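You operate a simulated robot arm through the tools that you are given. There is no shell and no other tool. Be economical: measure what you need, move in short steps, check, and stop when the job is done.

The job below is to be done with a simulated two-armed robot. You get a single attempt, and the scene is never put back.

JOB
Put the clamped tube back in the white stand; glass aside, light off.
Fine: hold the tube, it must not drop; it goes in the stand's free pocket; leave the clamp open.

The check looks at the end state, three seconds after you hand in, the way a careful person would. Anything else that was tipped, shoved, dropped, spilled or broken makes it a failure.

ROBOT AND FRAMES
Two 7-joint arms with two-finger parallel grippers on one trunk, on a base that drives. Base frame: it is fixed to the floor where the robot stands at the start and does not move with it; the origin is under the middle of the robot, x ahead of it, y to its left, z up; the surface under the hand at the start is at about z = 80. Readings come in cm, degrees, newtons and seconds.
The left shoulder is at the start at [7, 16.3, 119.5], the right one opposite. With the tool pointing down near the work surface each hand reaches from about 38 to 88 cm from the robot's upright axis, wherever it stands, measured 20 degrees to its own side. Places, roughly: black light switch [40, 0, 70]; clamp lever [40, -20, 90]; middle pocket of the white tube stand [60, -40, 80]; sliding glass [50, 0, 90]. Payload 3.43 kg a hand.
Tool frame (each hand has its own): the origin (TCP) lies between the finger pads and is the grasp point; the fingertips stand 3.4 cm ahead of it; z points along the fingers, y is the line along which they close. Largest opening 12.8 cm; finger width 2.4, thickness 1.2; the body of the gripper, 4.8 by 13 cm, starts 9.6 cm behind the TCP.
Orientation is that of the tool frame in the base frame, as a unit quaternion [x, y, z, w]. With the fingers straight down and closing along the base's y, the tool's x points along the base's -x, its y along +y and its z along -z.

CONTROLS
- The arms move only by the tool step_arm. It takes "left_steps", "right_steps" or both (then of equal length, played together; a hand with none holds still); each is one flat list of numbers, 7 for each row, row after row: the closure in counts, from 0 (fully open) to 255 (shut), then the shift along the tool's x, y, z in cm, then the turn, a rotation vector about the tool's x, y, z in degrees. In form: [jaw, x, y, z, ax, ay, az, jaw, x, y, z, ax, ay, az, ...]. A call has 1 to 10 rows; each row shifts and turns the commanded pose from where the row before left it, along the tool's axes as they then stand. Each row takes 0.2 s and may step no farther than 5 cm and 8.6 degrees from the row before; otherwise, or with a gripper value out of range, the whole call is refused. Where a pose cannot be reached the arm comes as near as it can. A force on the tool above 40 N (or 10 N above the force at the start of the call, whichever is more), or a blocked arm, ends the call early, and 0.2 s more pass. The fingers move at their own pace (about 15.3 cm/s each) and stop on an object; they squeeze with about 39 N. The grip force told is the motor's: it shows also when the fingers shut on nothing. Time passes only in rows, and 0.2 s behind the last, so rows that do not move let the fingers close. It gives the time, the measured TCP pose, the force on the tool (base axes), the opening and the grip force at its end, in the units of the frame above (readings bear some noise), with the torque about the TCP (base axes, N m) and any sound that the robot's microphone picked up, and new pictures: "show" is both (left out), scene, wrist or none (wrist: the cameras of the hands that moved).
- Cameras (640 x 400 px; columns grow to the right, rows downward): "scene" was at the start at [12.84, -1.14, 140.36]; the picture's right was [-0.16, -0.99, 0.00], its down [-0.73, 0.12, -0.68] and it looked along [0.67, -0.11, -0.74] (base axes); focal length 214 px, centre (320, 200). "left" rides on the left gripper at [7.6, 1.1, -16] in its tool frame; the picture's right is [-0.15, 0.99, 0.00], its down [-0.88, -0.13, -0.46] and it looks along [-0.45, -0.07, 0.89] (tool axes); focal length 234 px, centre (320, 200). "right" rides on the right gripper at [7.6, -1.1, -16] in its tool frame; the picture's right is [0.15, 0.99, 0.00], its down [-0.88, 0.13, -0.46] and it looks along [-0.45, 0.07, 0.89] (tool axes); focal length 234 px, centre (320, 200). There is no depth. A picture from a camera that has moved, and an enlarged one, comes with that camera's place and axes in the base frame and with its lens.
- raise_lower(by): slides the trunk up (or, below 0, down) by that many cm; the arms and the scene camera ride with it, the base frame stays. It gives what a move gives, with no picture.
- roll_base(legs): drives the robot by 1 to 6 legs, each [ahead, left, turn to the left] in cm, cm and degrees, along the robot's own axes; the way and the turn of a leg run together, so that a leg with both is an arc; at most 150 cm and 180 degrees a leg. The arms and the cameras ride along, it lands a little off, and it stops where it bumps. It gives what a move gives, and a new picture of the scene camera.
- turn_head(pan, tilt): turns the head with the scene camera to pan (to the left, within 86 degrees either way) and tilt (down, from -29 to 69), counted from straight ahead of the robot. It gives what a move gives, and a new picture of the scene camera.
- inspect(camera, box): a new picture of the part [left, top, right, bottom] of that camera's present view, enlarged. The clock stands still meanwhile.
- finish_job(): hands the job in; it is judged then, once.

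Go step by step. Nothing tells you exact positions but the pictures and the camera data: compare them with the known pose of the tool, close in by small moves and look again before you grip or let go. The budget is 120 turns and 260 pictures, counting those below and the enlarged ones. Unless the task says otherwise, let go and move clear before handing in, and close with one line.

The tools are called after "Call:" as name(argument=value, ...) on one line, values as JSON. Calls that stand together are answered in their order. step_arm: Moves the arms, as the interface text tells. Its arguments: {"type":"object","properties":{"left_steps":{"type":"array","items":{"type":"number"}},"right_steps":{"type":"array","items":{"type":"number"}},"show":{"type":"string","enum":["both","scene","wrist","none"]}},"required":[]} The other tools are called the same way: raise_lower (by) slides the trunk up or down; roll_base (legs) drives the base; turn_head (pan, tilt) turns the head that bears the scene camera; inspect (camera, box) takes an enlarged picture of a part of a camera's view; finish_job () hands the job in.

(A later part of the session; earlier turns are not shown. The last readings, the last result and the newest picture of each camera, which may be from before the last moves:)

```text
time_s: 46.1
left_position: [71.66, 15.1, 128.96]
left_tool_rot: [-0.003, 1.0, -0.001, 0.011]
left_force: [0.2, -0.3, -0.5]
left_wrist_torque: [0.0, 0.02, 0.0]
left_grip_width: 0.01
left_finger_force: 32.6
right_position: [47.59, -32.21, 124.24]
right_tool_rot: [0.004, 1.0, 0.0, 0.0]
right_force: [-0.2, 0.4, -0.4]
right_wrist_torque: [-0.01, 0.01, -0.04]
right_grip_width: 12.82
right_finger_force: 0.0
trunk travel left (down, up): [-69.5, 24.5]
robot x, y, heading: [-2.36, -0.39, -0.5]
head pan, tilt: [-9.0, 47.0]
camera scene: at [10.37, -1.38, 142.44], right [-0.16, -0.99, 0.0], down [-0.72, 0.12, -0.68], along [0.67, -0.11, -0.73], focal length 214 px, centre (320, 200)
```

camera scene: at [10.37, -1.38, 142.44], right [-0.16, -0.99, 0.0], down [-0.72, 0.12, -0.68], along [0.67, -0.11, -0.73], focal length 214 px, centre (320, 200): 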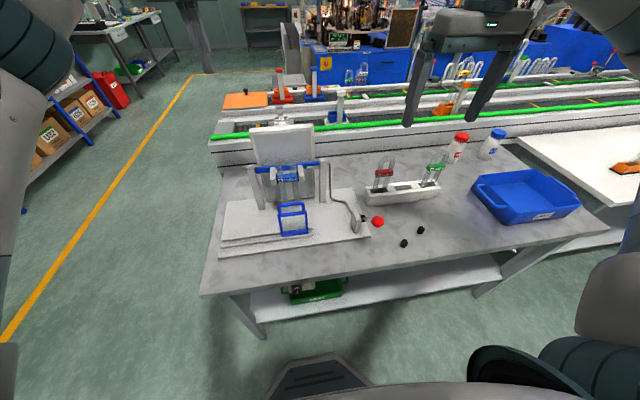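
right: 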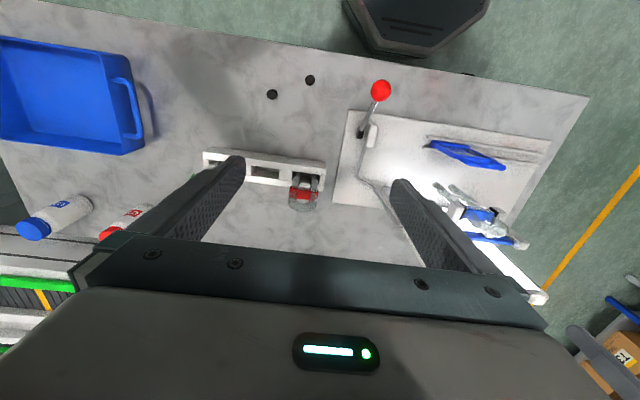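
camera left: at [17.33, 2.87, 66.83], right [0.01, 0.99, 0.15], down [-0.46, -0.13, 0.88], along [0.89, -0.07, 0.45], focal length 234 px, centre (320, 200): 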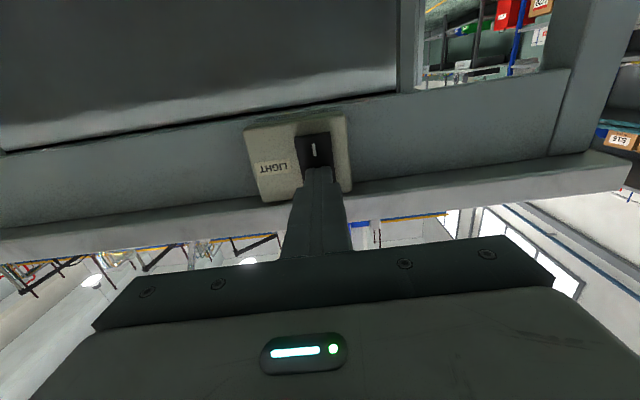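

I move the left hand above the glass handle with the jaws open.

Call:
step_arm(left_steps=[40, 3.94, -3, 0, 0, 1.2, 0, 40, 3.94, -3, 0, 0, 0, 0, 40, 3.94, -3, 0, 0, 0, 0, 40, 3.94, -3, 0, 0, 0, 0, 40, 3.94, -3, 0, 0, 0, 0, 40, 0, 0, 4.5, 0, 0, 0, 40, 0, 0, 4.5, 0, 0, 0, 40, 0, 0, 4.5, 0, 0, 0, 40, 0, 0, 4.5, 0, 0, 0, 40, 0, 0, 0, 0, 0, 0])

```text
time_s: 48.3
left_position: [52.35, -0.01, 110.66]
left_tool_rot: [-0.003, 1.0, -0.001, 0.0]
left_force: [0.0, 0.2, 0.5]
left_wrist_torque: [0.0, -0.03, 0.01]
left_grip_width: 10.8
left_finger_force: 0.1
right_position: [47.67, -32.36, 124.21]
right_tool_rot: [0.004, 1.0, 0.0, 0.0]
right_force: [-0.5, 0.1, -0.2]
right_wrist_torque: [0.0, 0.02, -0.04]
right_grip_width: 12.79
right_finger_force: 0.0
trunk travel left (down, up): [-69.5, 24.5]
robot x, y, heading: [-2.47, -0.19, -0.5]
head pan, tilt: [-9.0, 47.0]
camera scene: at [10.34, -1.42, 142.44], right [-0.16, -0.99, 0.0], down [-0.72, 0.12, -0.68], along [0.67, -0.11, -0.73], focal length 214 px, centre (320, 200)
camera left: at [44.74, 1.08, 126.66], right [0.14, 0.99, 0.0], down [0.88, -0.12, 0.46], along [0.45, -0.07, -0.89], focal length 234 px, centre (320, 200)
```

scene: 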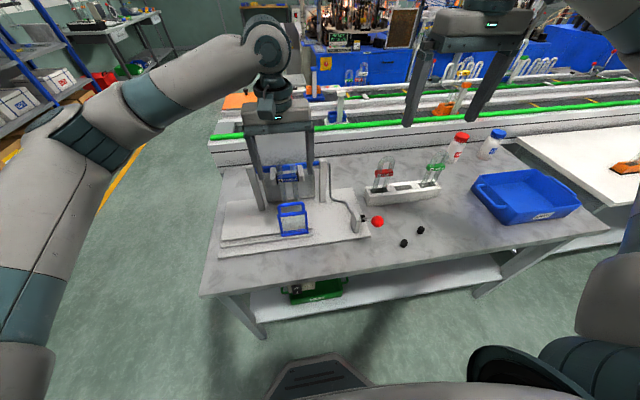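
left: 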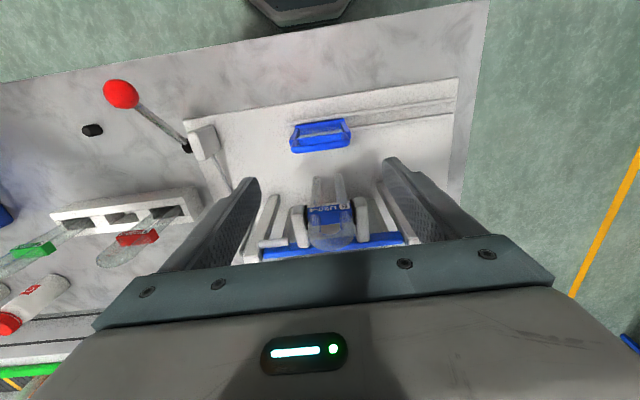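

The glass handle is at x≈52.5, y≈0, centred between the fingers. I lower onto it.

Call:
step_arm(left_steps=[40, 0, 0, 4, 0, 0, 0, 40, 0, 0, 4, 0, 0, 0, 40, 0, 0, 4, 0, 0, 0, 40, 0, 0, 4, 0, 0, 0, 40, 0, 0, 0, 0, 0, 0])

Call:
inspect(camera="scene", box=[210, 100, 370, 250])

```text
time_s: 49.5
left_position: [52.17, -0.29, 94.68]
left_tool_rot: [-0.002, 1.0, -0.001, 0.0]
left_force: [-0.2, -0.8, -0.2]
left_wrist_torque: [0.03, -0.01, 0.0]
left_grip_width: 10.8
left_finger_force: 0.0
right_position: [47.62, -32.34, 124.25]
right_tool_rot: [0.004, 1.0, 0.0, 0.0]
right_force: [0.0, -0.9, -0.1]
right_wrist_torque: [0.0, 0.0, 0.01]
right_grip_width: 12.82
right_finger_force: 0.2
trunk travel left (down, up): [-69.5, 24.5]
robot x, y, heading: [-2.29, 0.34, -0.6]
head pan, tilt: [-9.0, 47.0]
camera scene: at [10.38, -1.4, 142.43], right [-0.16, -0.99, 0.0], down [-0.72, 0.12, -0.68], along [0.67, -0.11, -0.73], focal length 214 px, centre (320, 200)
camera left: at [44.66, 0.79, 110.75], right [0.14, 0.99, 0.0], down [0.88, -0.12, 0.46], along [0.45, -0.07, -0.89], focal length 234 px, centre (320, 200)
```

scene: 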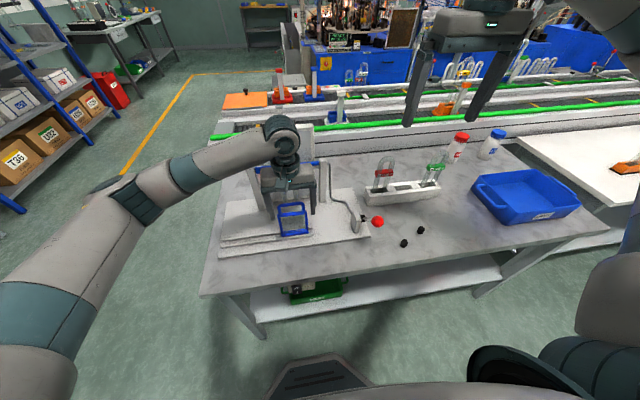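
left: 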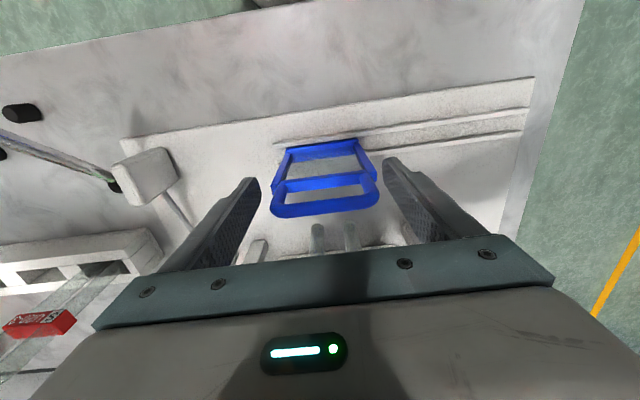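

```text
2.67 times, centred on (290, 175) of scene
camera zoom: at [10.38, -1.4, 142.43], right [-0.16, -0.99, 0.0], down [-0.72, 0.12, -0.68], along [0.67, -0.11, -0.73], focal length 572 px, centre (400, 267)
```

zoom: 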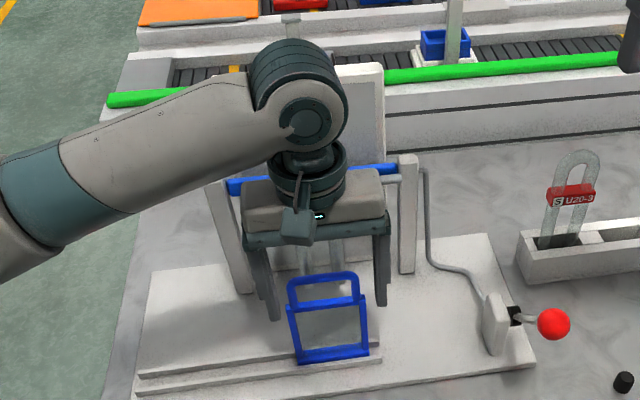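

I lower a bit more so a finger bears on the frame's side, then push the glass along its rails to the left without squeezing it.

Call:
step_arm(left_steps=[40, 0, 0, 2, 0, 0, 0, 40, 0, 0, 2, 0, 0, 0, 40, 0, 0.8, 0, 0, 0, 0, 40, 0, 0.8, 0, 0, 0, 0, 40, 0, 1.2, 0, 0, 0, 0, 40, 0, 1.2, 0, 0, 0, 0, 40, 0, 1.2, 0, 0, 0, 0, 40, 0, 1.2, 0, 0, 0, 0])

```text
time_s: 51.3
left_position: [52.02, 6.2, 90.78]
left_tool_rot: [-0.003, 1.0, -0.001, -0.001]
left_force: [-0.4, -0.7, 0.2]
left_wrist_torque: [-0.02, 0.0, 0.0]
left_grip_width: 10.83
left_finger_force: 0.8
right_position: [47.63, -32.27, 124.18]
right_tool_rot: [0.004, 1.0, 0.0, 0.001]
right_force: [0.8, 0.5, -1.4]
right_wrist_torque: [0.0, -0.01, 0.02]
right_grip_width: 12.77
right_finger_force: 0.0
trunk travel left (down, up): [-69.5, 24.5]
robot x, y, heading: [-2.19, -0.09, -0.7]
head pan, tilt: [-9.0, 47.0]
camera scene: at [10.42, -1.33, 142.43], right [-0.16, -0.99, 0.0], down [-0.72, 0.12, -0.68], along [0.67, -0.11, -0.73], focal length 214 px, centre (320, 200)
camera left: at [44.45, 7.27, 106.81], right [0.14, 0.99, 0.0], down [0.88, -0.12, 0.46], along [0.45, -0.07, -0.89], focal length 234 px, centre (320, 200)
```

scene: 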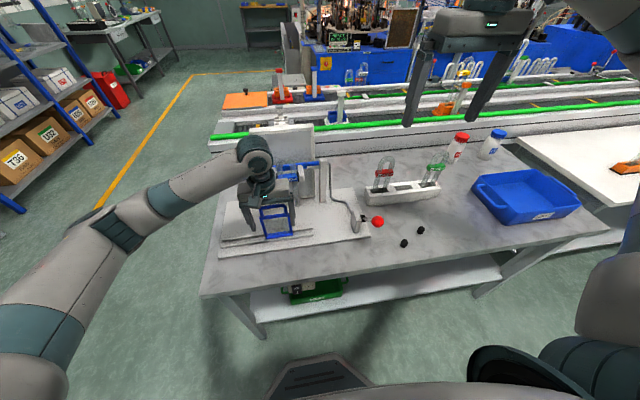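
left: 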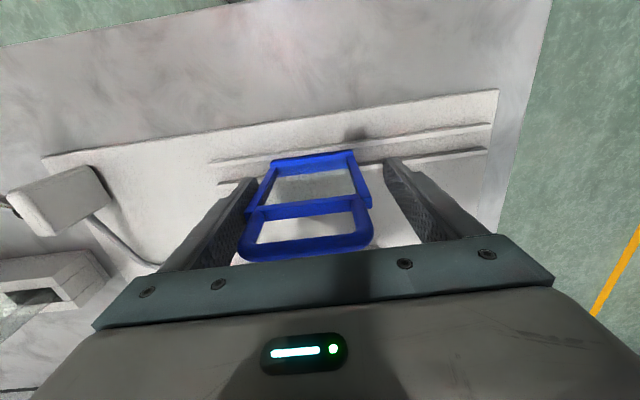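

The glass slides easily. I continue to the left end of the rails.

Call:
step_arm(left_steps=[40, 0, 1.4, 0, 0, 0, 0, 40, 0, 1.4, 0, 0, 0, 0, 40, 0, 1.4, 0, 0, 0, 0, 40, 0, 1.4, 0, 0, 0, 0, 40, 0, 1.4, 0, 0, 0, 0, 40, 0, 1.4, 0, 0, 0, 0, 40, 0, 1.2, 0, 0, 0, 0, 40, 0, 1, 0, 0, 0, 0, 40, 0, 0, 0, 0, 0, 0])

```text
time_s: 53.3
left_position: [52.07, 17.0, 90.73]
left_tool_rot: [-0.003, 1.0, 0.0, 0.0]
left_force: [-0.4, 0.1, -0.4]
left_wrist_torque: [0.0, 0.05, 0.0]
left_grip_width: 10.77
left_finger_force: 0.0
right_position: [47.66, -32.27, 124.26]
right_tool_rot: [0.004, 1.0, 0.0, 0.0]
right_force: [1.0, 0.0, 0.4]
right_wrist_torque: [0.02, -0.01, -0.02]
right_grip_width: 12.81
right_finger_force: 0.0
trunk travel left (down, up): [-69.5, 24.5]
robot x, y, heading: [-2.52, -0.35, -0.6]
head pan, tilt: [-9.0, 47.0]
camera scene: at [10.43, -1.4, 142.42], right [-0.16, -0.99, 0.0], down [-0.72, 0.12, -0.68], along [0.67, -0.11, -0.73], focal length 214 px, centre (320, 200)
camera left: at [44.51, 18.05, 106.69], right [0.14, 0.99, 0.0], down [0.88, -0.12, 0.46], along [0.45, -0.06, -0.89], focal length 234 px, centre (320, 200)
```

scene: 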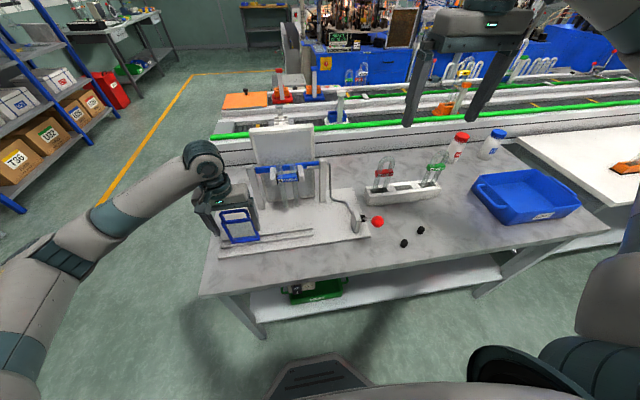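
left: 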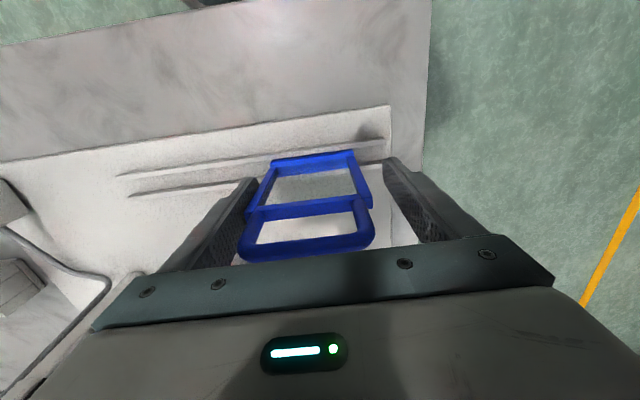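

The glass is aside. I lift off, move over the tube, and look.

Call:
step_arm(left_steps=[40, 0, -0.4, 0, 0, 0, 0, 40, 0, 0, -5, 0, 0, 0, 40, 0, 0, -5, 0, 0, 0, 40, 0, 0, -5, 0, 0, 0, 40, 0, 0, -5, 0, 0, 0, 40, 0, 0, -5, 0, 0, 0, 40, -2.2, -4.2, -2, 0, 0, 0, 40, -2.2, -4.2, 0, 0, 0, 0, 40, -2.2, -4.2, 0, 0, 0, 0, 40, -2.2, -4.1, 0, 0, 0, 0])

Call:
inspect(camera="left", box=[200, 100, 440, 250])

Call:
inspect(camera="scene", box=[230, 110, 390, 250])

```text
refused: row 7 steps farther than a row can; nothing moved
```

```text
2.67 times, centred on (320, 175) of left
camera zoom: at [44.51, 18.05, 106.69], right [0.14, 0.99, 0.0], down [0.88, -0.12, 0.46], along [0.45, -0.06, -0.89], focal length 624 px, centre (320, 267)
```

zoom: 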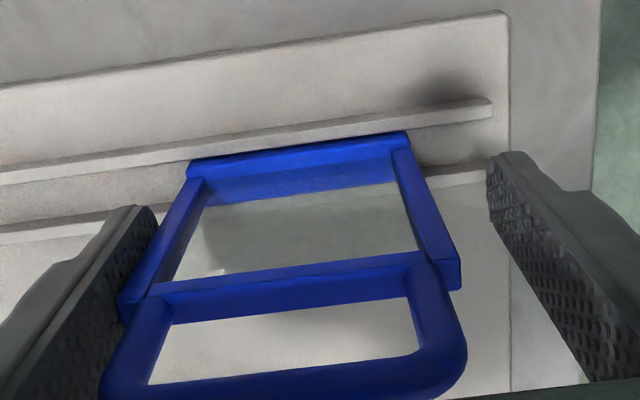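

```text
2.86 times, centred on (310, 180) of scene
camera zoom: at [10.43, -1.4, 142.42], right [-0.16, -0.99, 0.0], down [-0.72, 0.12, -0.68], along [0.67, -0.11, -0.73], focal length 613 px, centre (349, 257)
```

zoom: 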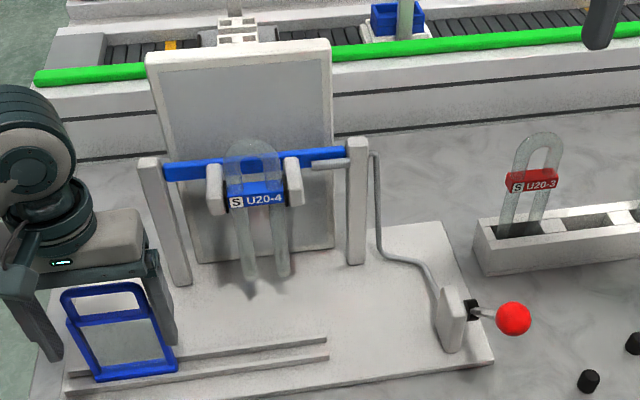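

Call:
step_arm(left_steps=[40, 0, -0.4, 0, 0, 0, 0, 40, 0, 0, -5, 0, 0, 0, 40, 0, 0, -5, 0, 0, 0, 40, 0, 0, -5, 0, 0, 0, 40, 0, 0, -5, 0, 0, 0, 40, 0, 0, -5, 0, 0, 0, 40, -2.2, -4.2, 0, 0, 0, 0, 40, -2.2, -4.2, 0, 0, 0, 0, 40, -2.2, -4.2, 0, 0, 0, 0, 40, -2.2, -4.1, 0, 0, 0, 0])

Call:
inspect(camera="left", box=[200, 100, 440, 250])

```text
time_s: 55.5
left_position: [61.16, -0.57, 115.61]
left_tool_rot: [-0.003, 1.0, -0.001, -0.001]
left_force: [1.0, 0.7, -0.6]
left_wrist_torque: [0.03, 0.01, 0.02]
left_grip_width: 10.78
left_finger_force: 0.1
right_position: [47.76, -32.68, 124.09]
right_tool_rot: [0.005, 1.0, 0.001, -0.001]
right_force: [-0.5, -0.5, -0.3]
right_wrist_torque: [0.04, 0.03, 0.01]
right_grip_width: 12.81
right_finger_force: 0.0
trunk travel left (down, up): [-69.5, 24.5]
robot x, y, heading: [-2.41, -0.31, -0.4]
head pan, tilt: [-9.0, 47.0]
camera scene: at [10.55, -1.68, 142.41], right [-0.16, -0.99, 0.0], down [-0.72, 0.12, -0.68], along [0.67, -0.11, -0.73], focal length 214 px, centre (320, 200)
camera left: at [53.71, 0.45, 131.53], right [0.14, 0.99, 0.0], down [0.88, -0.12, 0.45], along [0.45, -0.06, -0.89], focal length 234 px, centre (320, 200)
```

scene: 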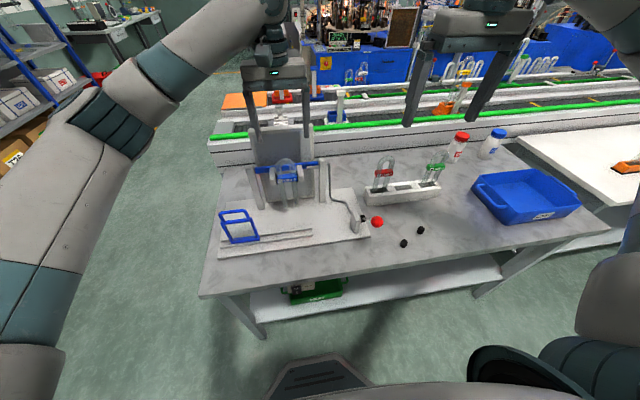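
left: 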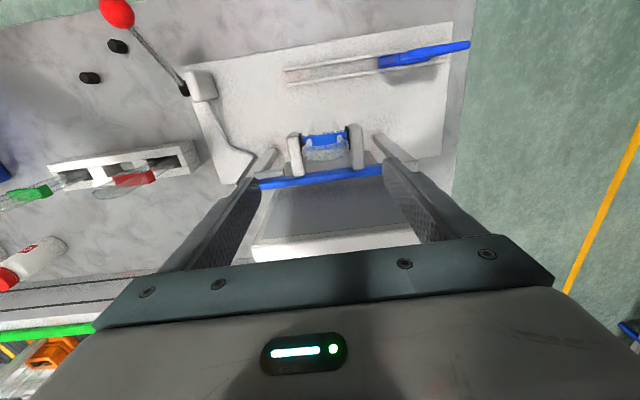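

```text
2.67 times, centred on (320, 175) of left
camera zoom: at [53.71, 0.45, 131.53], right [0.14, 0.99, 0.0], down [0.88, -0.12, 0.45], along [0.45, -0.06, -0.89], focal length 624 px, centre (320, 267)
```

zoom: 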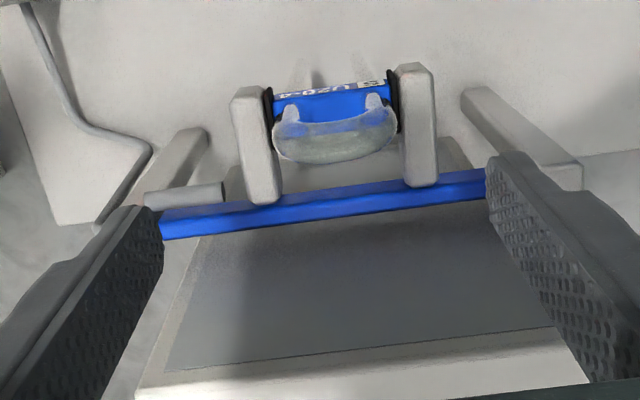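

Clear view: label block sits between two clamp arms, the blue bar is behind at x≈65.5. Best grasp is on the label's front/back faces between the arms, closing along x, so I turn the hand 90° about vertical with a 4 cm opening.

Call:
step_arm(left_steps=[175, 0, 0, -3, 0, 0, 8.5, 175, 0, 0, 0, 0, 0, 8.5, 175, 0, 0, 0, 0, 0, 8.5, 175, 0, 0, 0, 0, 0, 8.5, 175, 0, 0, 0, 0, 0, 8.5, 175, 0, 0, 0, 0, 0, 8.5, 175, 0, 0, 0, 0, 0, 8.5, 175, 0, 0, 0, 0, 0, 8.5, 175, 0, 0, 0, 0, 0, 8.5, 175, 0, 0, 0, 0, 0, 8.5], show="none")

Call:
step_arm(left_steps=[175, 0.6, 0, 0, 0, 0, 4.7, 175, 0, 0, 0, 0, 0, 0])

Call:
inspect(camera="left", box=[200, 80, 440, 230])

```text
time_s: 57.7
left_position: [60.84, -0.03, 118.88]
left_tool_rot: [0.675, 0.738, -0.001, 0.001]
left_force: [0.0, -0.2, 0.2]
left_wrist_torque: [0.01, -0.03, -0.01]
left_grip_width: 4.02
left_finger_force: 0.1
right_position: [47.73, -32.4, 124.21]
right_tool_rot: [0.004, 1.0, 0.0, 0.0]
right_force: [1.0, -0.5, 0.2]
right_wrist_torque: [-0.04, 0.0, 0.01]
right_grip_width: 12.82
right_finger_force: 0.1
trunk travel left (down, up): [-69.5, 24.5]
robot x, y, heading: [-2.58, 0.18, -0.5]
head pan, tilt: [-9.0, 47.0]
```

```text
time_s: 58.3
left_position: [60.94, 0.49, 118.85]
left_tool_rot: [0.704, 0.71, 0.0, 0.0]
left_force: [-0.3, 0.0, 0.1]
left_wrist_torque: [0.02, 0.02, -0.02]
left_grip_width: 4.03
left_finger_force: 0.1
right_position: [47.61, -32.37, 124.24]
right_tool_rot: [0.005, 1.0, 0.0, 0.0]
right_force: [0.0, -0.9, 1.0]
right_wrist_torque: [0.0, 0.0, 0.02]
right_grip_width: 12.8
right_finger_force: 0.0
trunk travel left (down, up): [-69.5, 24.5]
robot x, y, heading: [-2.63, -0.18, -0.5]
head pan, tilt: [-9.0, 47.0]
camera scene: at [10.44, -1.41, 142.42], right [-0.16, -0.99, 0.0], down [-0.72, 0.12, -0.68], along [0.67, -0.11, -0.73], focal length 214 px, centre (320, 200)
camera left: at [62.01, 8.01, 134.71], right [0.99, -0.14, 0.0], down [-0.12, -0.88, 0.46], along [-0.06, -0.45, -0.89], focal length 234 px, centre (320, 200)
```

scene: 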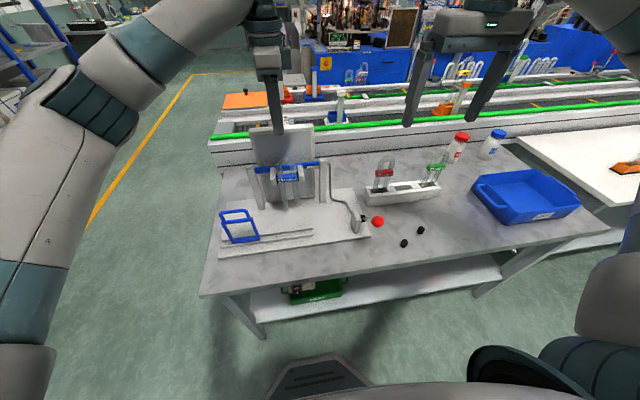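
left: 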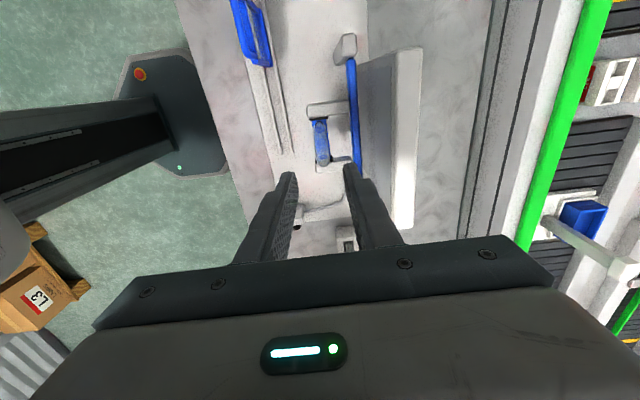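

```text
2.67 times, centred on (320, 155) of left
camera zoom: at [62.01, 8.01, 134.71], right [0.99, -0.14, 0.0], down [-0.12, -0.88, 0.46], along [-0.06, -0.45, -0.89], focal length 624 px, centre (320, 320)
```

zoom: 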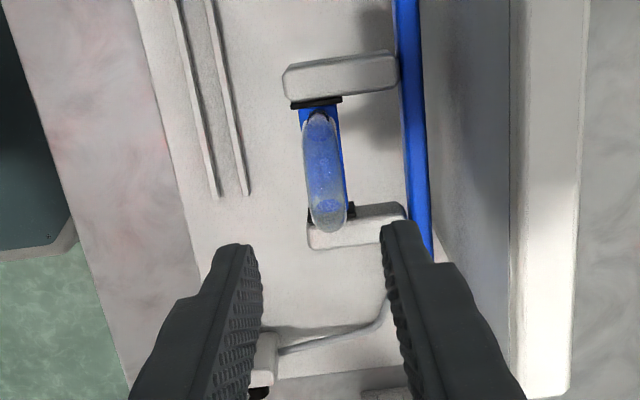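

Everything is aligned: label at (61.2, 0.3, 99.3), bar front at 65.6. I descend in two stages.

Call:
step_arm(left_steps=[175, -0.2, 0.3, 3.5, 0, 0, 0, 175, 0, 0, 3.5, 0, 0, 0, 175, 0, 0, 3, 0, 0, 0, 175, 0, 0, 0, 0, 0, 0], show="wrist")

Call:
inspect(camera="left", box=[200, 80, 440, 230])

Call:
inspect(camera="scene", box=[230, 90, 390, 230])

```text
time_s: 59.3
left_position: [61.24, 0.26, 108.67]
left_tool_rot: [0.704, 0.711, -0.001, 0.0]
left_force: [0.3, 0.1, 0.6]
left_wrist_torque: [0.0, 0.02, 0.03]
left_grip_width: 4.02
left_finger_force: 0.0
right_position: [47.56, -32.23, 124.25]
right_tool_rot: [0.005, 1.0, 0.0, 0.0]
right_force: [-0.1, 0.4, 0.0]
right_wrist_torque: [-0.02, -0.01, -0.03]
right_grip_width: 12.79
right_finger_force: 0.0
trunk travel left (down, up): [-69.5, 24.5]
robot x, y, heading: [-2.51, 0.07, -0.4]
head pan, tilt: [-9.0, 47.0]
camera left: at [62.35, 7.88, 124.63], right [0.99, -0.14, 0.0], down [-0.12, -0.88, 0.46], along [-0.06, -0.45, -0.89], focal length 234 px, centre (320, 200)
```

left: 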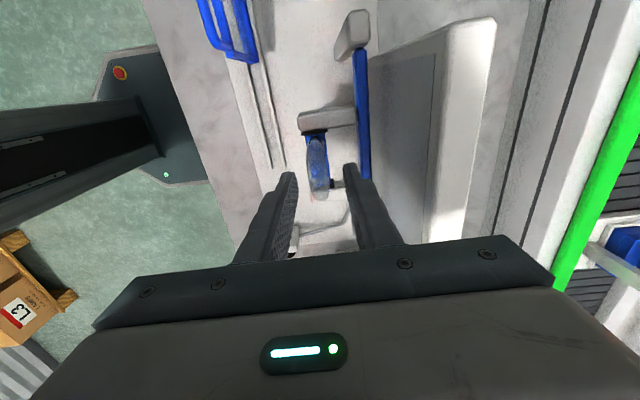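

```text
2.67 times, centred on (320, 155) of left
camera zoom: at [62.35, 7.88, 124.63], right [0.99, -0.14, 0.0], down [-0.12, -0.88, 0.46], along [-0.06, -0.45, -0.89], focal length 624 px, centre (320, 320)
```

zoom: 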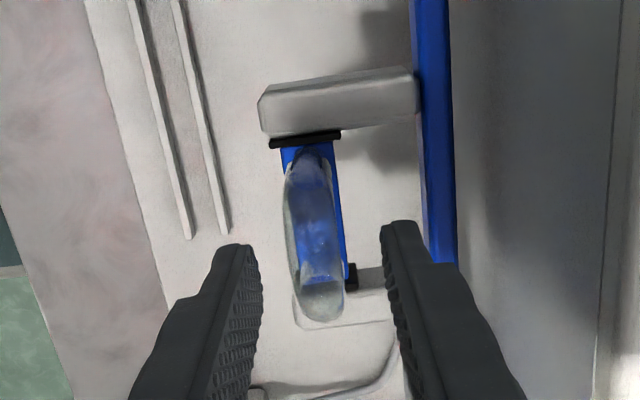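

```text
2.86 times, centred on (310, 160) of scene
camera zoom: at [10.41, -1.38, 142.43], right [-0.16, -0.99, 0.0], down [-0.72, 0.12, -0.68], along [0.67, -0.11, -0.73], focal length 613 px, centre (349, 314)
```

zoom: 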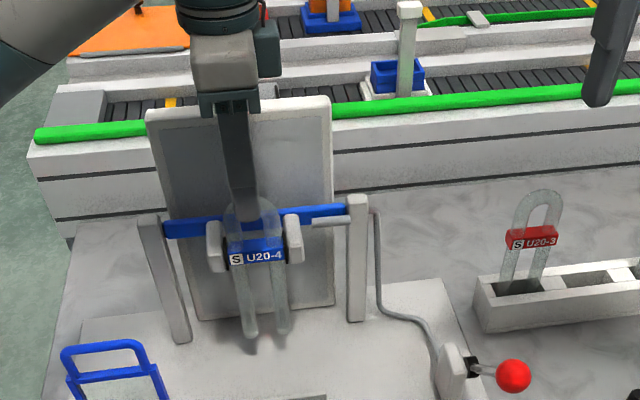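

Call:
step_arm(left_steps=[175, 0, 0, 2.4, 0, 0, 0, 175, 0, 0, 2.4, 0, 0, 0, 175, 0, 0, 2.3, 0, 0, 0, 175, 0, 0, 2.2, 0, 0, 0, 175, 0, 0, 0, 0, 0, 0], show="wrist")

Call:
inspect(camera="scene", box=[230, 90, 390, 230])

```text
time_s: 60.5
left_position: [61.15, 0.11, 99.66]
left_tool_rot: [0.702, 0.712, 0.0, 0.0]
left_force: [0.1, 0.6, -0.3]
left_wrist_torque: [0.0, -0.02, 0.01]
left_grip_width: 4.03
left_finger_force: 0.2
right_position: [47.66, -32.37, 124.22]
right_tool_rot: [0.005, 1.0, 0.0, 0.0]
right_force: [-0.6, 1.2, 0.0]
right_wrist_torque: [-0.02, 0.01, -0.03]
right_grip_width: 12.79
right_finger_force: 0.1
trunk travel left (down, up): [-69.5, 24.5]
robot x, y, heading: [-2.63, -0.13, -0.3]
head pan, tilt: [-9.0, 47.0]
camera left: at [62.18, 7.67, 115.55], right [0.99, -0.14, 0.0], down [-0.12, -0.88, 0.46], along [-0.06, -0.45, -0.89], focal length 234 px, centre (320, 200)
```

left: 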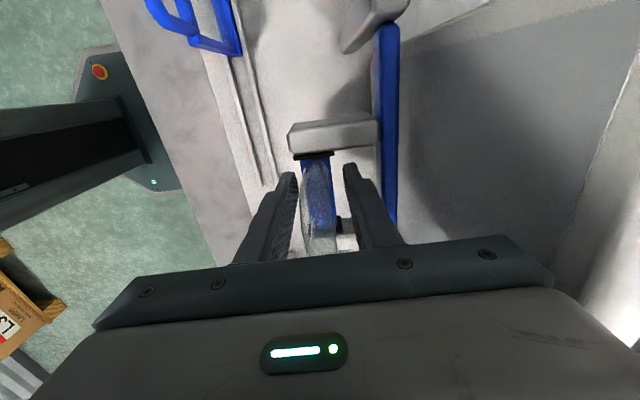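

```text
2.86 times, centred on (310, 160) of scene
camera zoom: at [10.4, -1.39, 142.43], right [-0.16, -0.99, 0.0], down [-0.72, 0.12, -0.68], along [0.67, -0.11, -0.73], focal length 613 px, centre (349, 314)
```

zoom: 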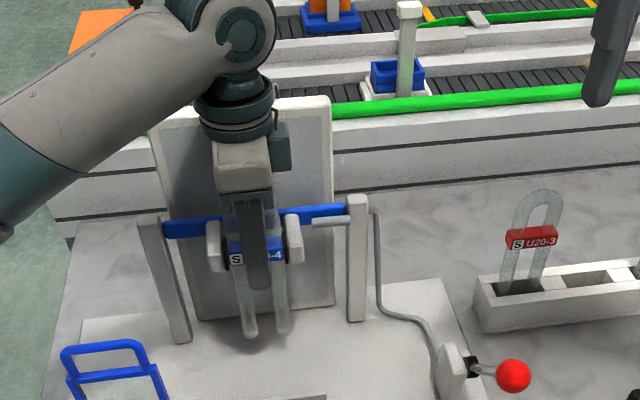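

Fingers straddle the label front and back. I close on it.

Call:
step_arm(left_steps=[210, 0, 0, 0, 0, 0, 0, 255, 0, 0, 0, 0, 0, 0, 255, 0, 0, 0, 0, 0, 0, 255, 0, 0, 0, 0, 0, 0], show="wrist")

Call:
inspect(camera="scene", box=[230, 90, 390, 230])

```text
time_s: 61.5
left_position: [61.08, 0.08, 99.58]
left_tool_rot: [0.704, 0.711, -0.001, 0.0]
left_force: [-1.8, 0.9, -2.1]
left_wrist_torque: [-0.01, 0.0, -0.32]
left_grip_width: 2.0
left_finger_force: 38.9
right_position: [47.76, -32.42, 124.23]
right_tool_rot: [0.004, 1.0, 0.001, 0.0]
right_force: [-0.1, -0.4, 1.5]
right_wrist_torque: [0.04, 0.03, -0.02]
right_grip_width: 12.81
right_finger_force: 0.0
trunk travel left (down, up): [-69.5, 24.5]
robot x, y, heading: [-2.36, -0.19, -0.5]
head pan, tilt: [-9.0, 47.0]
camera left: at [62.2, 7.68, 115.52], right [0.99, -0.14, 0.0], down [-0.12, -0.88, 0.46], along [-0.06, -0.45, -0.89], focal length 234 px, centre (320, 200)
```

left: 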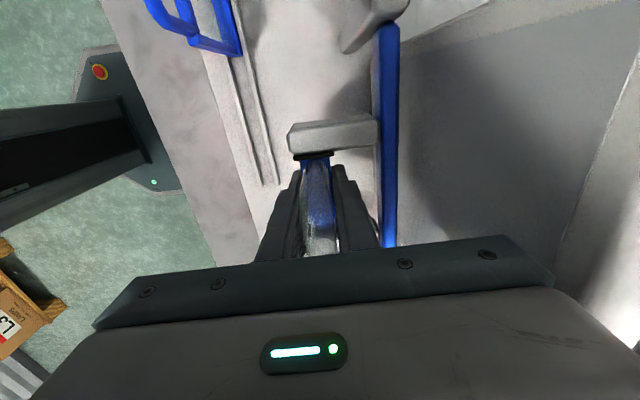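

```text
2.86 times, centred on (310, 160) of scene
camera zoom: at [10.43, -1.37, 142.42], right [-0.16, -0.99, 0.0], down [-0.72, 0.12, -0.68], along [0.67, -0.11, -0.73], focal length 613 px, centre (349, 314)
```

zoom: 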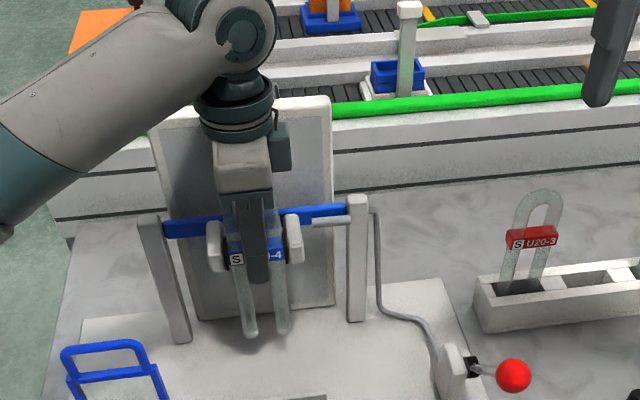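

The tube is held firmly (2.0 cm, 39 N). Now the right hand goes above the lever's red ball.

Call:
step_arm(right_steps=[116, 1.6, 3.2, 2, 0, 0, 0, 116, 1.6, 3.3, 2, 0, 0, 0, 116, 1.7, 3.3, 2, 0, 0, 0, 116, 0, 0, 4, 0, 0, 0, 116, 0, 0, 4, 0, 0, 0, 116, 0, 0, 0, 0, 0, 0])

Call:
inspect(camera="right", box=[200, 60, 440, 210])

```text
time_s: 62.9
left_position: [61.14, 0.01, 99.72]
left_tool_rot: [0.703, 0.711, -0.001, 0.0]
left_force: [-3.0, 0.3, -2.1]
left_wrist_torque: [0.01, 0.03, -0.28]
left_grip_width: 1.97
left_finger_force: 39.6
right_position: [42.87, -22.68, 109.87]
right_tool_rot: [0.004, 1.0, 0.0, 0.0]
right_force: [-0.7, -0.3, 0.0]
right_wrist_torque: [0.01, -0.01, 0.01]
right_grip_width: 7.01
right_finger_force: 0.1
trunk travel left (down, up): [-69.5, 24.5]
robot x, y, heading: [-2.21, -0.48, -0.3]
head pan, tilt: [-9.0, 47.0]
camera scene: at [10.43, -1.37, 142.43], right [-0.16, -0.99, 0.0], down [-0.72, 0.12, -0.68], along [0.67, -0.11, -0.73], focal length 214 px, centre (320, 200)
camera right: at [35.23, -23.67, 125.8], right [-0.14, 0.99, 0.0], down [0.88, 0.12, 0.46], along [0.45, 0.06, -0.89], focal length 234 px, centre (320, 200)
```

scene: 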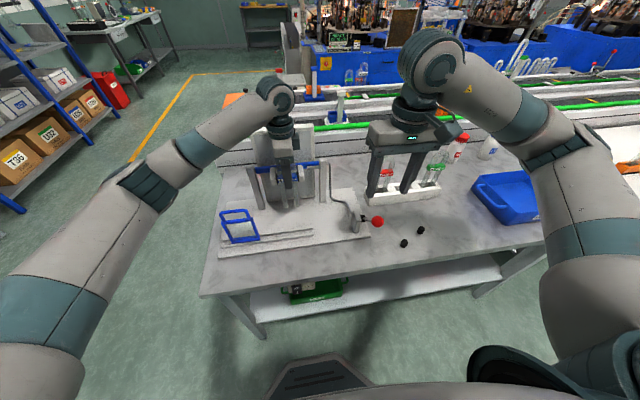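
right: 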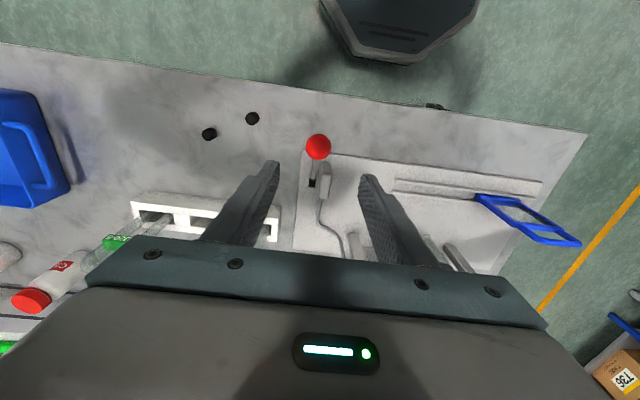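

```text
2.67 times, centred on (320, 135) of right
camera zoom: at [35.23, -23.67, 125.8], right [-0.14, 0.99, 0.0], down [0.88, 0.12, 0.46], along [0.45, 0.06, -0.89], focal length 624 px, centre (320, 373)
```

zoom: 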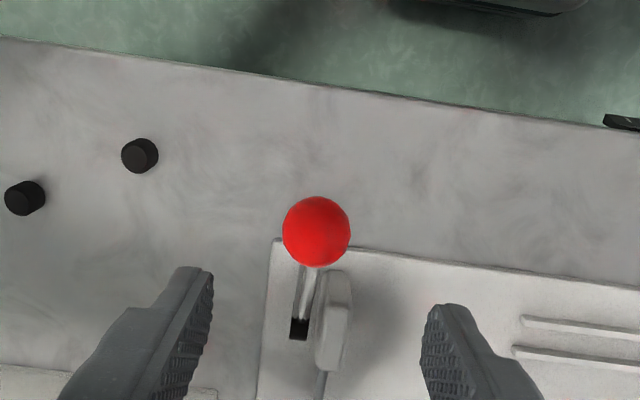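

I lower onto the ball and grip it lightly.

Call:
step_arm(right_steps=[116, 0, 0, 3.5, 0, 0, 0, 116, 0, 0, 3.5, 0, 0, 0, 116, 0, 0, 3.5, 0, 0, 0, 116, 0, 0, 3.3, 0, 0, 0, 255, 0, 0, 0, 0, 0, 0, 255, 0, 0, 0, 0, 0, 0, 255, 0, 0, 0, 0, 0, 0], show="wrist")

Call:
inspect(camera="scene", box=[260, 110, 440, 260])

```text
time_s: 64.5
left_position: [61.06, 0.05, 99.61]
left_tool_rot: [0.703, 0.712, 0.001, 0.0]
left_force: [-3.7, 15.7, -0.8]
left_wrist_torque: [-0.04, 0.02, -0.29]
left_grip_width: 2.01
left_finger_force: 38.9
right_position: [42.86, -22.82, 96.39]
right_tool_rot: [0.006, 1.0, -0.001, -0.001]
right_force: [-0.4, -26.3, -0.2]
right_wrist_torque: [-0.25, 0.09, -0.08]
right_grip_width: 3.27
right_finger_force: 45.4
trunk travel left (down, up): [-69.5, 24.5]
robot x, y, heading: [-2.16, -0.35, -0.5]
head pan, tilt: [-9.0, 47.0]
camera right: at [35.2, -23.77, 112.39], right [-0.14, 0.99, 0.0], down [0.88, 0.12, 0.45], along [0.45, 0.06, -0.89], focal length 234 px, centre (320, 200)
```

right: 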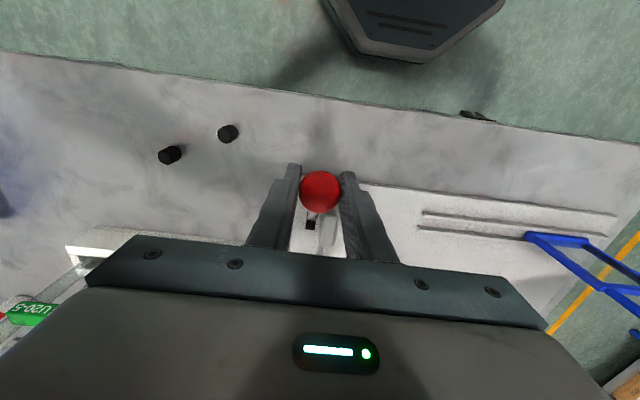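

```text
2.67 times, centred on (350, 185) of scene
camera zoom: at [10.4, -1.55, 142.43], right [-0.16, -0.99, 0.0], down [-0.72, 0.12, -0.68], along [0.67, -0.11, -0.73], focal length 572 px, centre (240, 240)
```

zoom: 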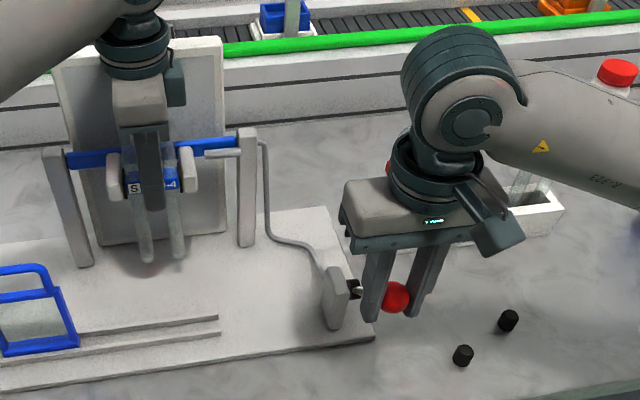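

There's side load from slight misalignment, so I shift the right hand a little to -y to relieve it.

Call:
step_arm(right_steps=[255, 0, -0.15, 0, 0, 0, 0, 255, 0, -0.15, 0, 0, 0, 0, 255, 0, 0, 0, 0, 0, 0], show="none")

```text
time_s: 65.3
left_position: [61.17, 0.1, 99.54]
left_tool_rot: [0.703, 0.711, 0.0, 0.001]
left_force: [13.3, 12.0, -10.5]
left_wrist_torque: [0.1, -0.01, -0.2]
left_grip_width: 1.99
left_finger_force: 38.7
right_position: [42.79, -22.78, 96.31]
right_tool_rot: [0.003, 1.0, 0.0, 0.0]
right_force: [-20.1, -20.3, 19.7]
right_wrist_torque: [-0.08, 0.38, 0.09]
right_grip_width: 3.28
right_finger_force: 44.4
trunk travel left (down, up): [-69.5, 24.5]
robot x, y, heading: [-2.4, 0.03, -0.6]
head pan, tilt: [-9.0, 47.0]
```

Now I try the lever gently toward +x (over the top), following its arc.

Call:
step_arm(right_steps=[255, -0.37, 0, -0.34, 0, 0, 0, 255, -0.38, 0, -0.33, 0, 0, 0, 255, -0.4, 0, -0.31, 0, 0, 0], show="none")

Call:
inspect(camera="scene", box=[260, 110, 440, 260])

```text
time_s: 66.1
left_position: [61.09, 0.0, 99.77]
left_tool_rot: [0.704, 0.71, -0.001, 0.0]
left_force: [-0.7, 9.9, 2.1]
left_wrist_torque: [-0.05, 0.02, -0.13]
left_grip_width: 2.02
left_finger_force: 39.0
right_position: [44.02, -22.78, 97.25]
right_tool_rot: [0.004, 1.0, 0.0, -0.001]
right_force: [-5.5, -13.6, -11.8]
right_wrist_torque: [-0.06, 1.3, -0.04]
right_grip_width: 3.26
right_finger_force: 45.1
trunk travel left (down, up): [-69.5, 24.5]
robot x, y, heading: [-2.25, -0.24, -0.7]
head pan, tilt: [-9.0, 47.0]
```

```text
2.67 times, centred on (350, 185) of scene
camera zoom: at [10.44, -1.48, 142.41], right [-0.16, -0.99, 0.0], down [-0.72, 0.12, -0.68], along [0.67, -0.11, -0.73], focal length 572 px, centre (240, 240)
```

zoom: 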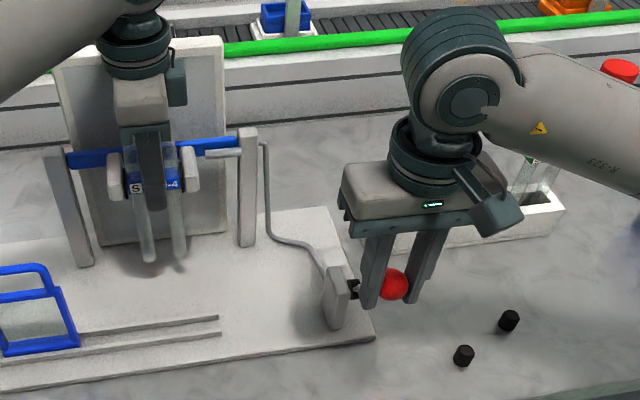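

The lever moves this way. I continue along the arc, rotating the hand with it, and watch the clamp.

Call:
step_arm(right_steps=[255, -0.75, 0, -0.475, 0, 4, 0, 255, -0.75, 0, -0.475, 0, 4, 0, 255, -0.75, 0, -0.475, 0, 4, 0, 255, -0.75, 0, -0.475, 0, 4, 0, 255, -0.75, 0, -0.475, 0, 4, 0], show="none")

Call:
inspect(camera="scene", box=[260, 110, 440, 260])

```text
time_s: 67.3
left_position: [61.18, 0.02, 99.5]
left_tool_rot: [0.703, 0.711, -0.002, 0.0]
left_force: [0.0, -1.6, -0.8]
left_wrist_torque: [-0.04, 0.04, -0.04]
left_grip_width: 2.01
left_finger_force: 38.9
right_position: [48.21, -22.76, 99.2]
right_tool_rot: [0.005, 0.985, 0.001, -0.173]
right_force: [6.0, 1.7, 1.1]
right_wrist_torque: [-0.08, -0.86, 0.05]
right_grip_width: 3.28
right_finger_force: 45.5
trunk travel left (down, up): [-69.5, 24.5]
robot x, y, heading: [-2.55, -0.13, -0.6]
head pan, tilt: [-9.0, 47.0]
```

```text
2.67 times, centred on (350, 185) of scene
camera zoom: at [10.54, -1.38, 142.42], right [-0.16, -0.99, 0.0], down [-0.72, 0.12, -0.68], along [0.67, -0.11, -0.73], focal length 572 px, centre (240, 240)
```

zoom: 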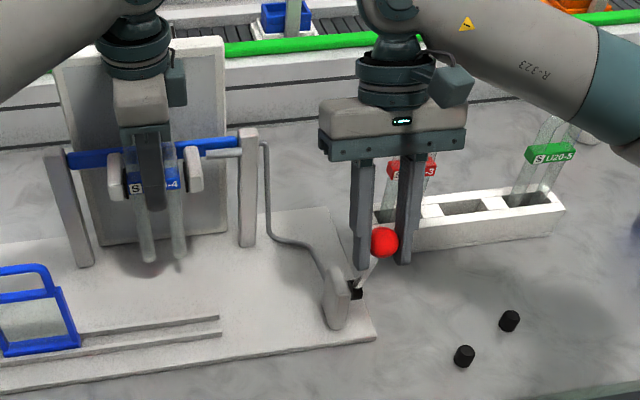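

The clamp arms have visibly opened, and the load on the tube hand fell to about zero. I push the lever on toward its end stop, without further tilting.

Call:
step_arm(right_steps=[255, -0.79, 0, -0.47, 0, 0, 0, 255, -0.78, 0, -0.41, 0, 0, 0, 255, -0.82, 0, -0.36, 0, 0, 0, 255, -0.85, 0, -0.3, 0, 0, 0, 255, -0.86, 0, -0.24, 0, 0, 0], show="none")

Call:
inspect(camera="scene", box=[260, 110, 440, 260])

```text
time_s: 68.5
left_position: [60.97, 0.11, 99.7]
left_tool_rot: [0.704, 0.71, 0.0, 0.001]
left_force: [0.5, -6.6, -2.8]
left_wrist_torque: [-0.1, 0.06, -0.09]
left_grip_width: 2.01
left_finger_force: 38.8
right_position: [52.38, -22.83, 99.66]
right_tool_rot: [0.003, 0.985, 0.001, -0.173]
right_force: [-8.7, 5.7, 13.6]
right_wrist_torque: [0.07, 1.36, -0.03]
right_grip_width: 3.29
right_finger_force: 44.3
trunk travel left (down, up): [-69.5, 24.5]
robot x, y, heading: [-2.63, -0.17, -0.3]
head pan, tilt: [-9.0, 47.0]
```

```text
2.67 times, centred on (350, 185) of scene
camera zoom: at [10.23, -1.34, 142.46], right [-0.16, -0.99, 0.0], down [-0.72, 0.12, -0.68], along [0.67, -0.11, -0.73], focal length 572 px, centre (240, 240)
```

zoom: 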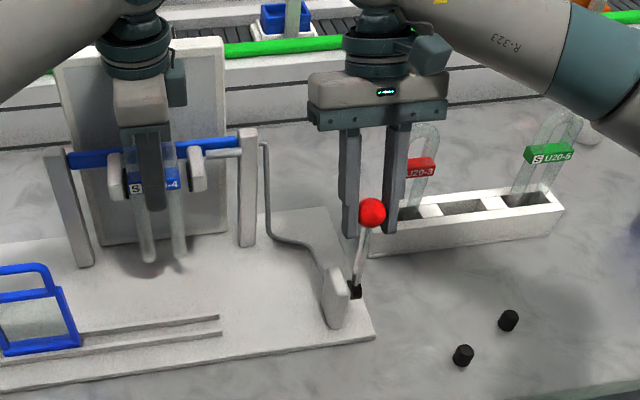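

Call:
step_arm(right_steps=[255, -0.93, 0, -0.02, 0, 0, 0, 255, -0.886, 0, -0.11, 0, 0, 0, 255, -0.89, 0, -0.07, 0, 0, 0, 255, -0.89, 0, -0.015, 0, 0, 0, 255, -0.89, 0, 0.05, 0, 0, 0, 255, -0.88, 0, 0.115, 0, 0, 0], show="none")

Call:
inspect(camera="scene", box=[260, 110, 440, 260])

```text
time_s: 69.6
left_position: [60.91, 0.14, 99.77]
left_tool_rot: [0.704, 0.711, -0.001, 0.001]
left_force: [0.4, -0.5, -0.4]
left_wrist_torque: [0.0, -0.01, 0.02]
left_grip_width: 1.97
left_finger_force: 39.1
right_position: [55.64, -22.69, 98.66]
right_tool_rot: [0.0, 0.984, 0.002, -0.176]
right_force: [-15.2, 2.4, 8.1]
right_wrist_torque: [0.09, -0.6, -0.33]
right_grip_width: 3.3
right_finger_force: 44.6
trunk travel left (down, up): [-69.5, 24.5]
robot x, y, heading: [-2.42, -0.12, -0.5]
head pan, tilt: [-9.0, 47.0]
stopped in row 5 (right hand): the force on the tool passed its limit at 45 N (the readings are from after the stop); the commanded pose is now the measured one
```

```text
2.67 times, centred on (350, 185) of scene
camera zoom: at [10.17, -1.31, 142.42], right [-0.16, -0.99, 0.0], down [-0.72, 0.12, -0.68], along [0.67, -0.11, -0.73], focal length 572 px, centre (240, 240)
```

zoom: 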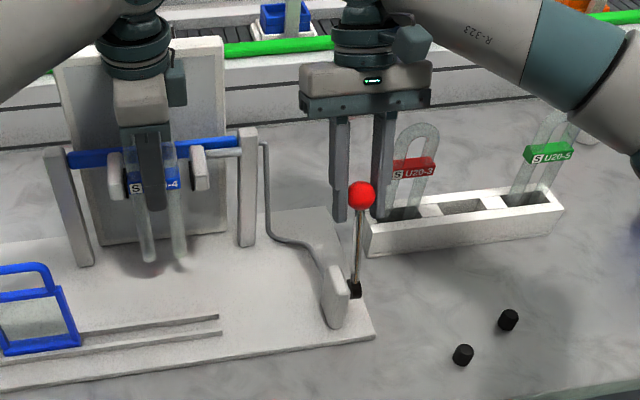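

The lever reached its stop just past vertical. I release it, back the right hand off upward, and check that the clamp stays open.

Call:
step_arm(right_steps=[200, 0, 0, 0, 0, 0, 0, 150, 0, 0, 0, 0, 0, 0, 116, 0, 0, 0, 0, 0, 0], show="none")

Call:
inspect(camera="scene", box=[260, 110, 440, 260])

Call:
inspect(camera="left", box=[220, 90, 440, 270])

```text
time_s: 70.4
left_position: [61.06, 0.03, 99.55]
left_tool_rot: [0.703, 0.711, 0.0, 0.002]
left_force: [0.0, 0.2, 0.6]
left_wrist_torque: [-0.01, 0.0, -0.01]
left_grip_width: 1.99
left_finger_force: 38.4
right_position: [55.91, -22.89, 98.56]
right_tool_rot: [0.001, 0.984, 0.001, -0.176]
right_force: [0.2, -0.2, 0.5]
right_wrist_torque: [-0.02, -0.04, 0.02]
right_grip_width: 6.99
right_finger_force: 0.0
trunk travel left (down, up): [-69.5, 24.5]
robot x, y, heading: [-2.55, 0.34, -0.4]
head pan, tilt: [-9.0, 47.0]
```

```text
2.67 times, centred on (350, 185) of scene
camera zoom: at [10.38, -1.36, 142.43], right [-0.16, -0.99, 0.0], down [-0.72, 0.12, -0.68], along [0.67, -0.11, -0.73], focal length 572 px, centre (240, 240)
```

zoom: 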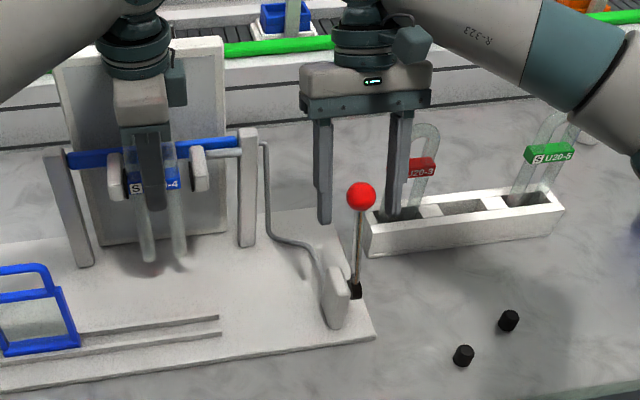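

```text
2.22 times, centred on (330, 180) of left
camera zoom: at [62.19, 7.64, 115.53], right [0.99, -0.14, 0.0], down [-0.12, -0.88, 0.46], along [-0.06, -0.45, -0.89], focal length 520 px, centre (298, 244)
```

zoom: 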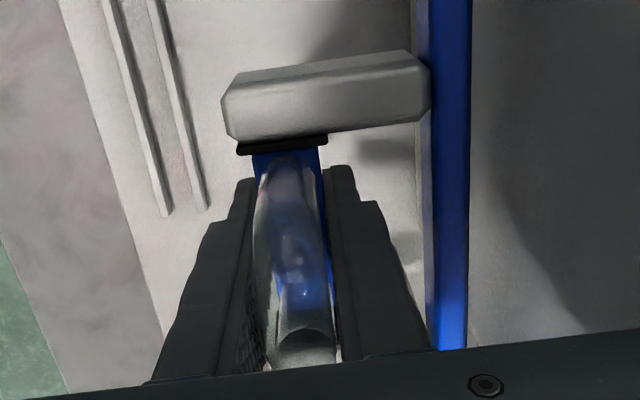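

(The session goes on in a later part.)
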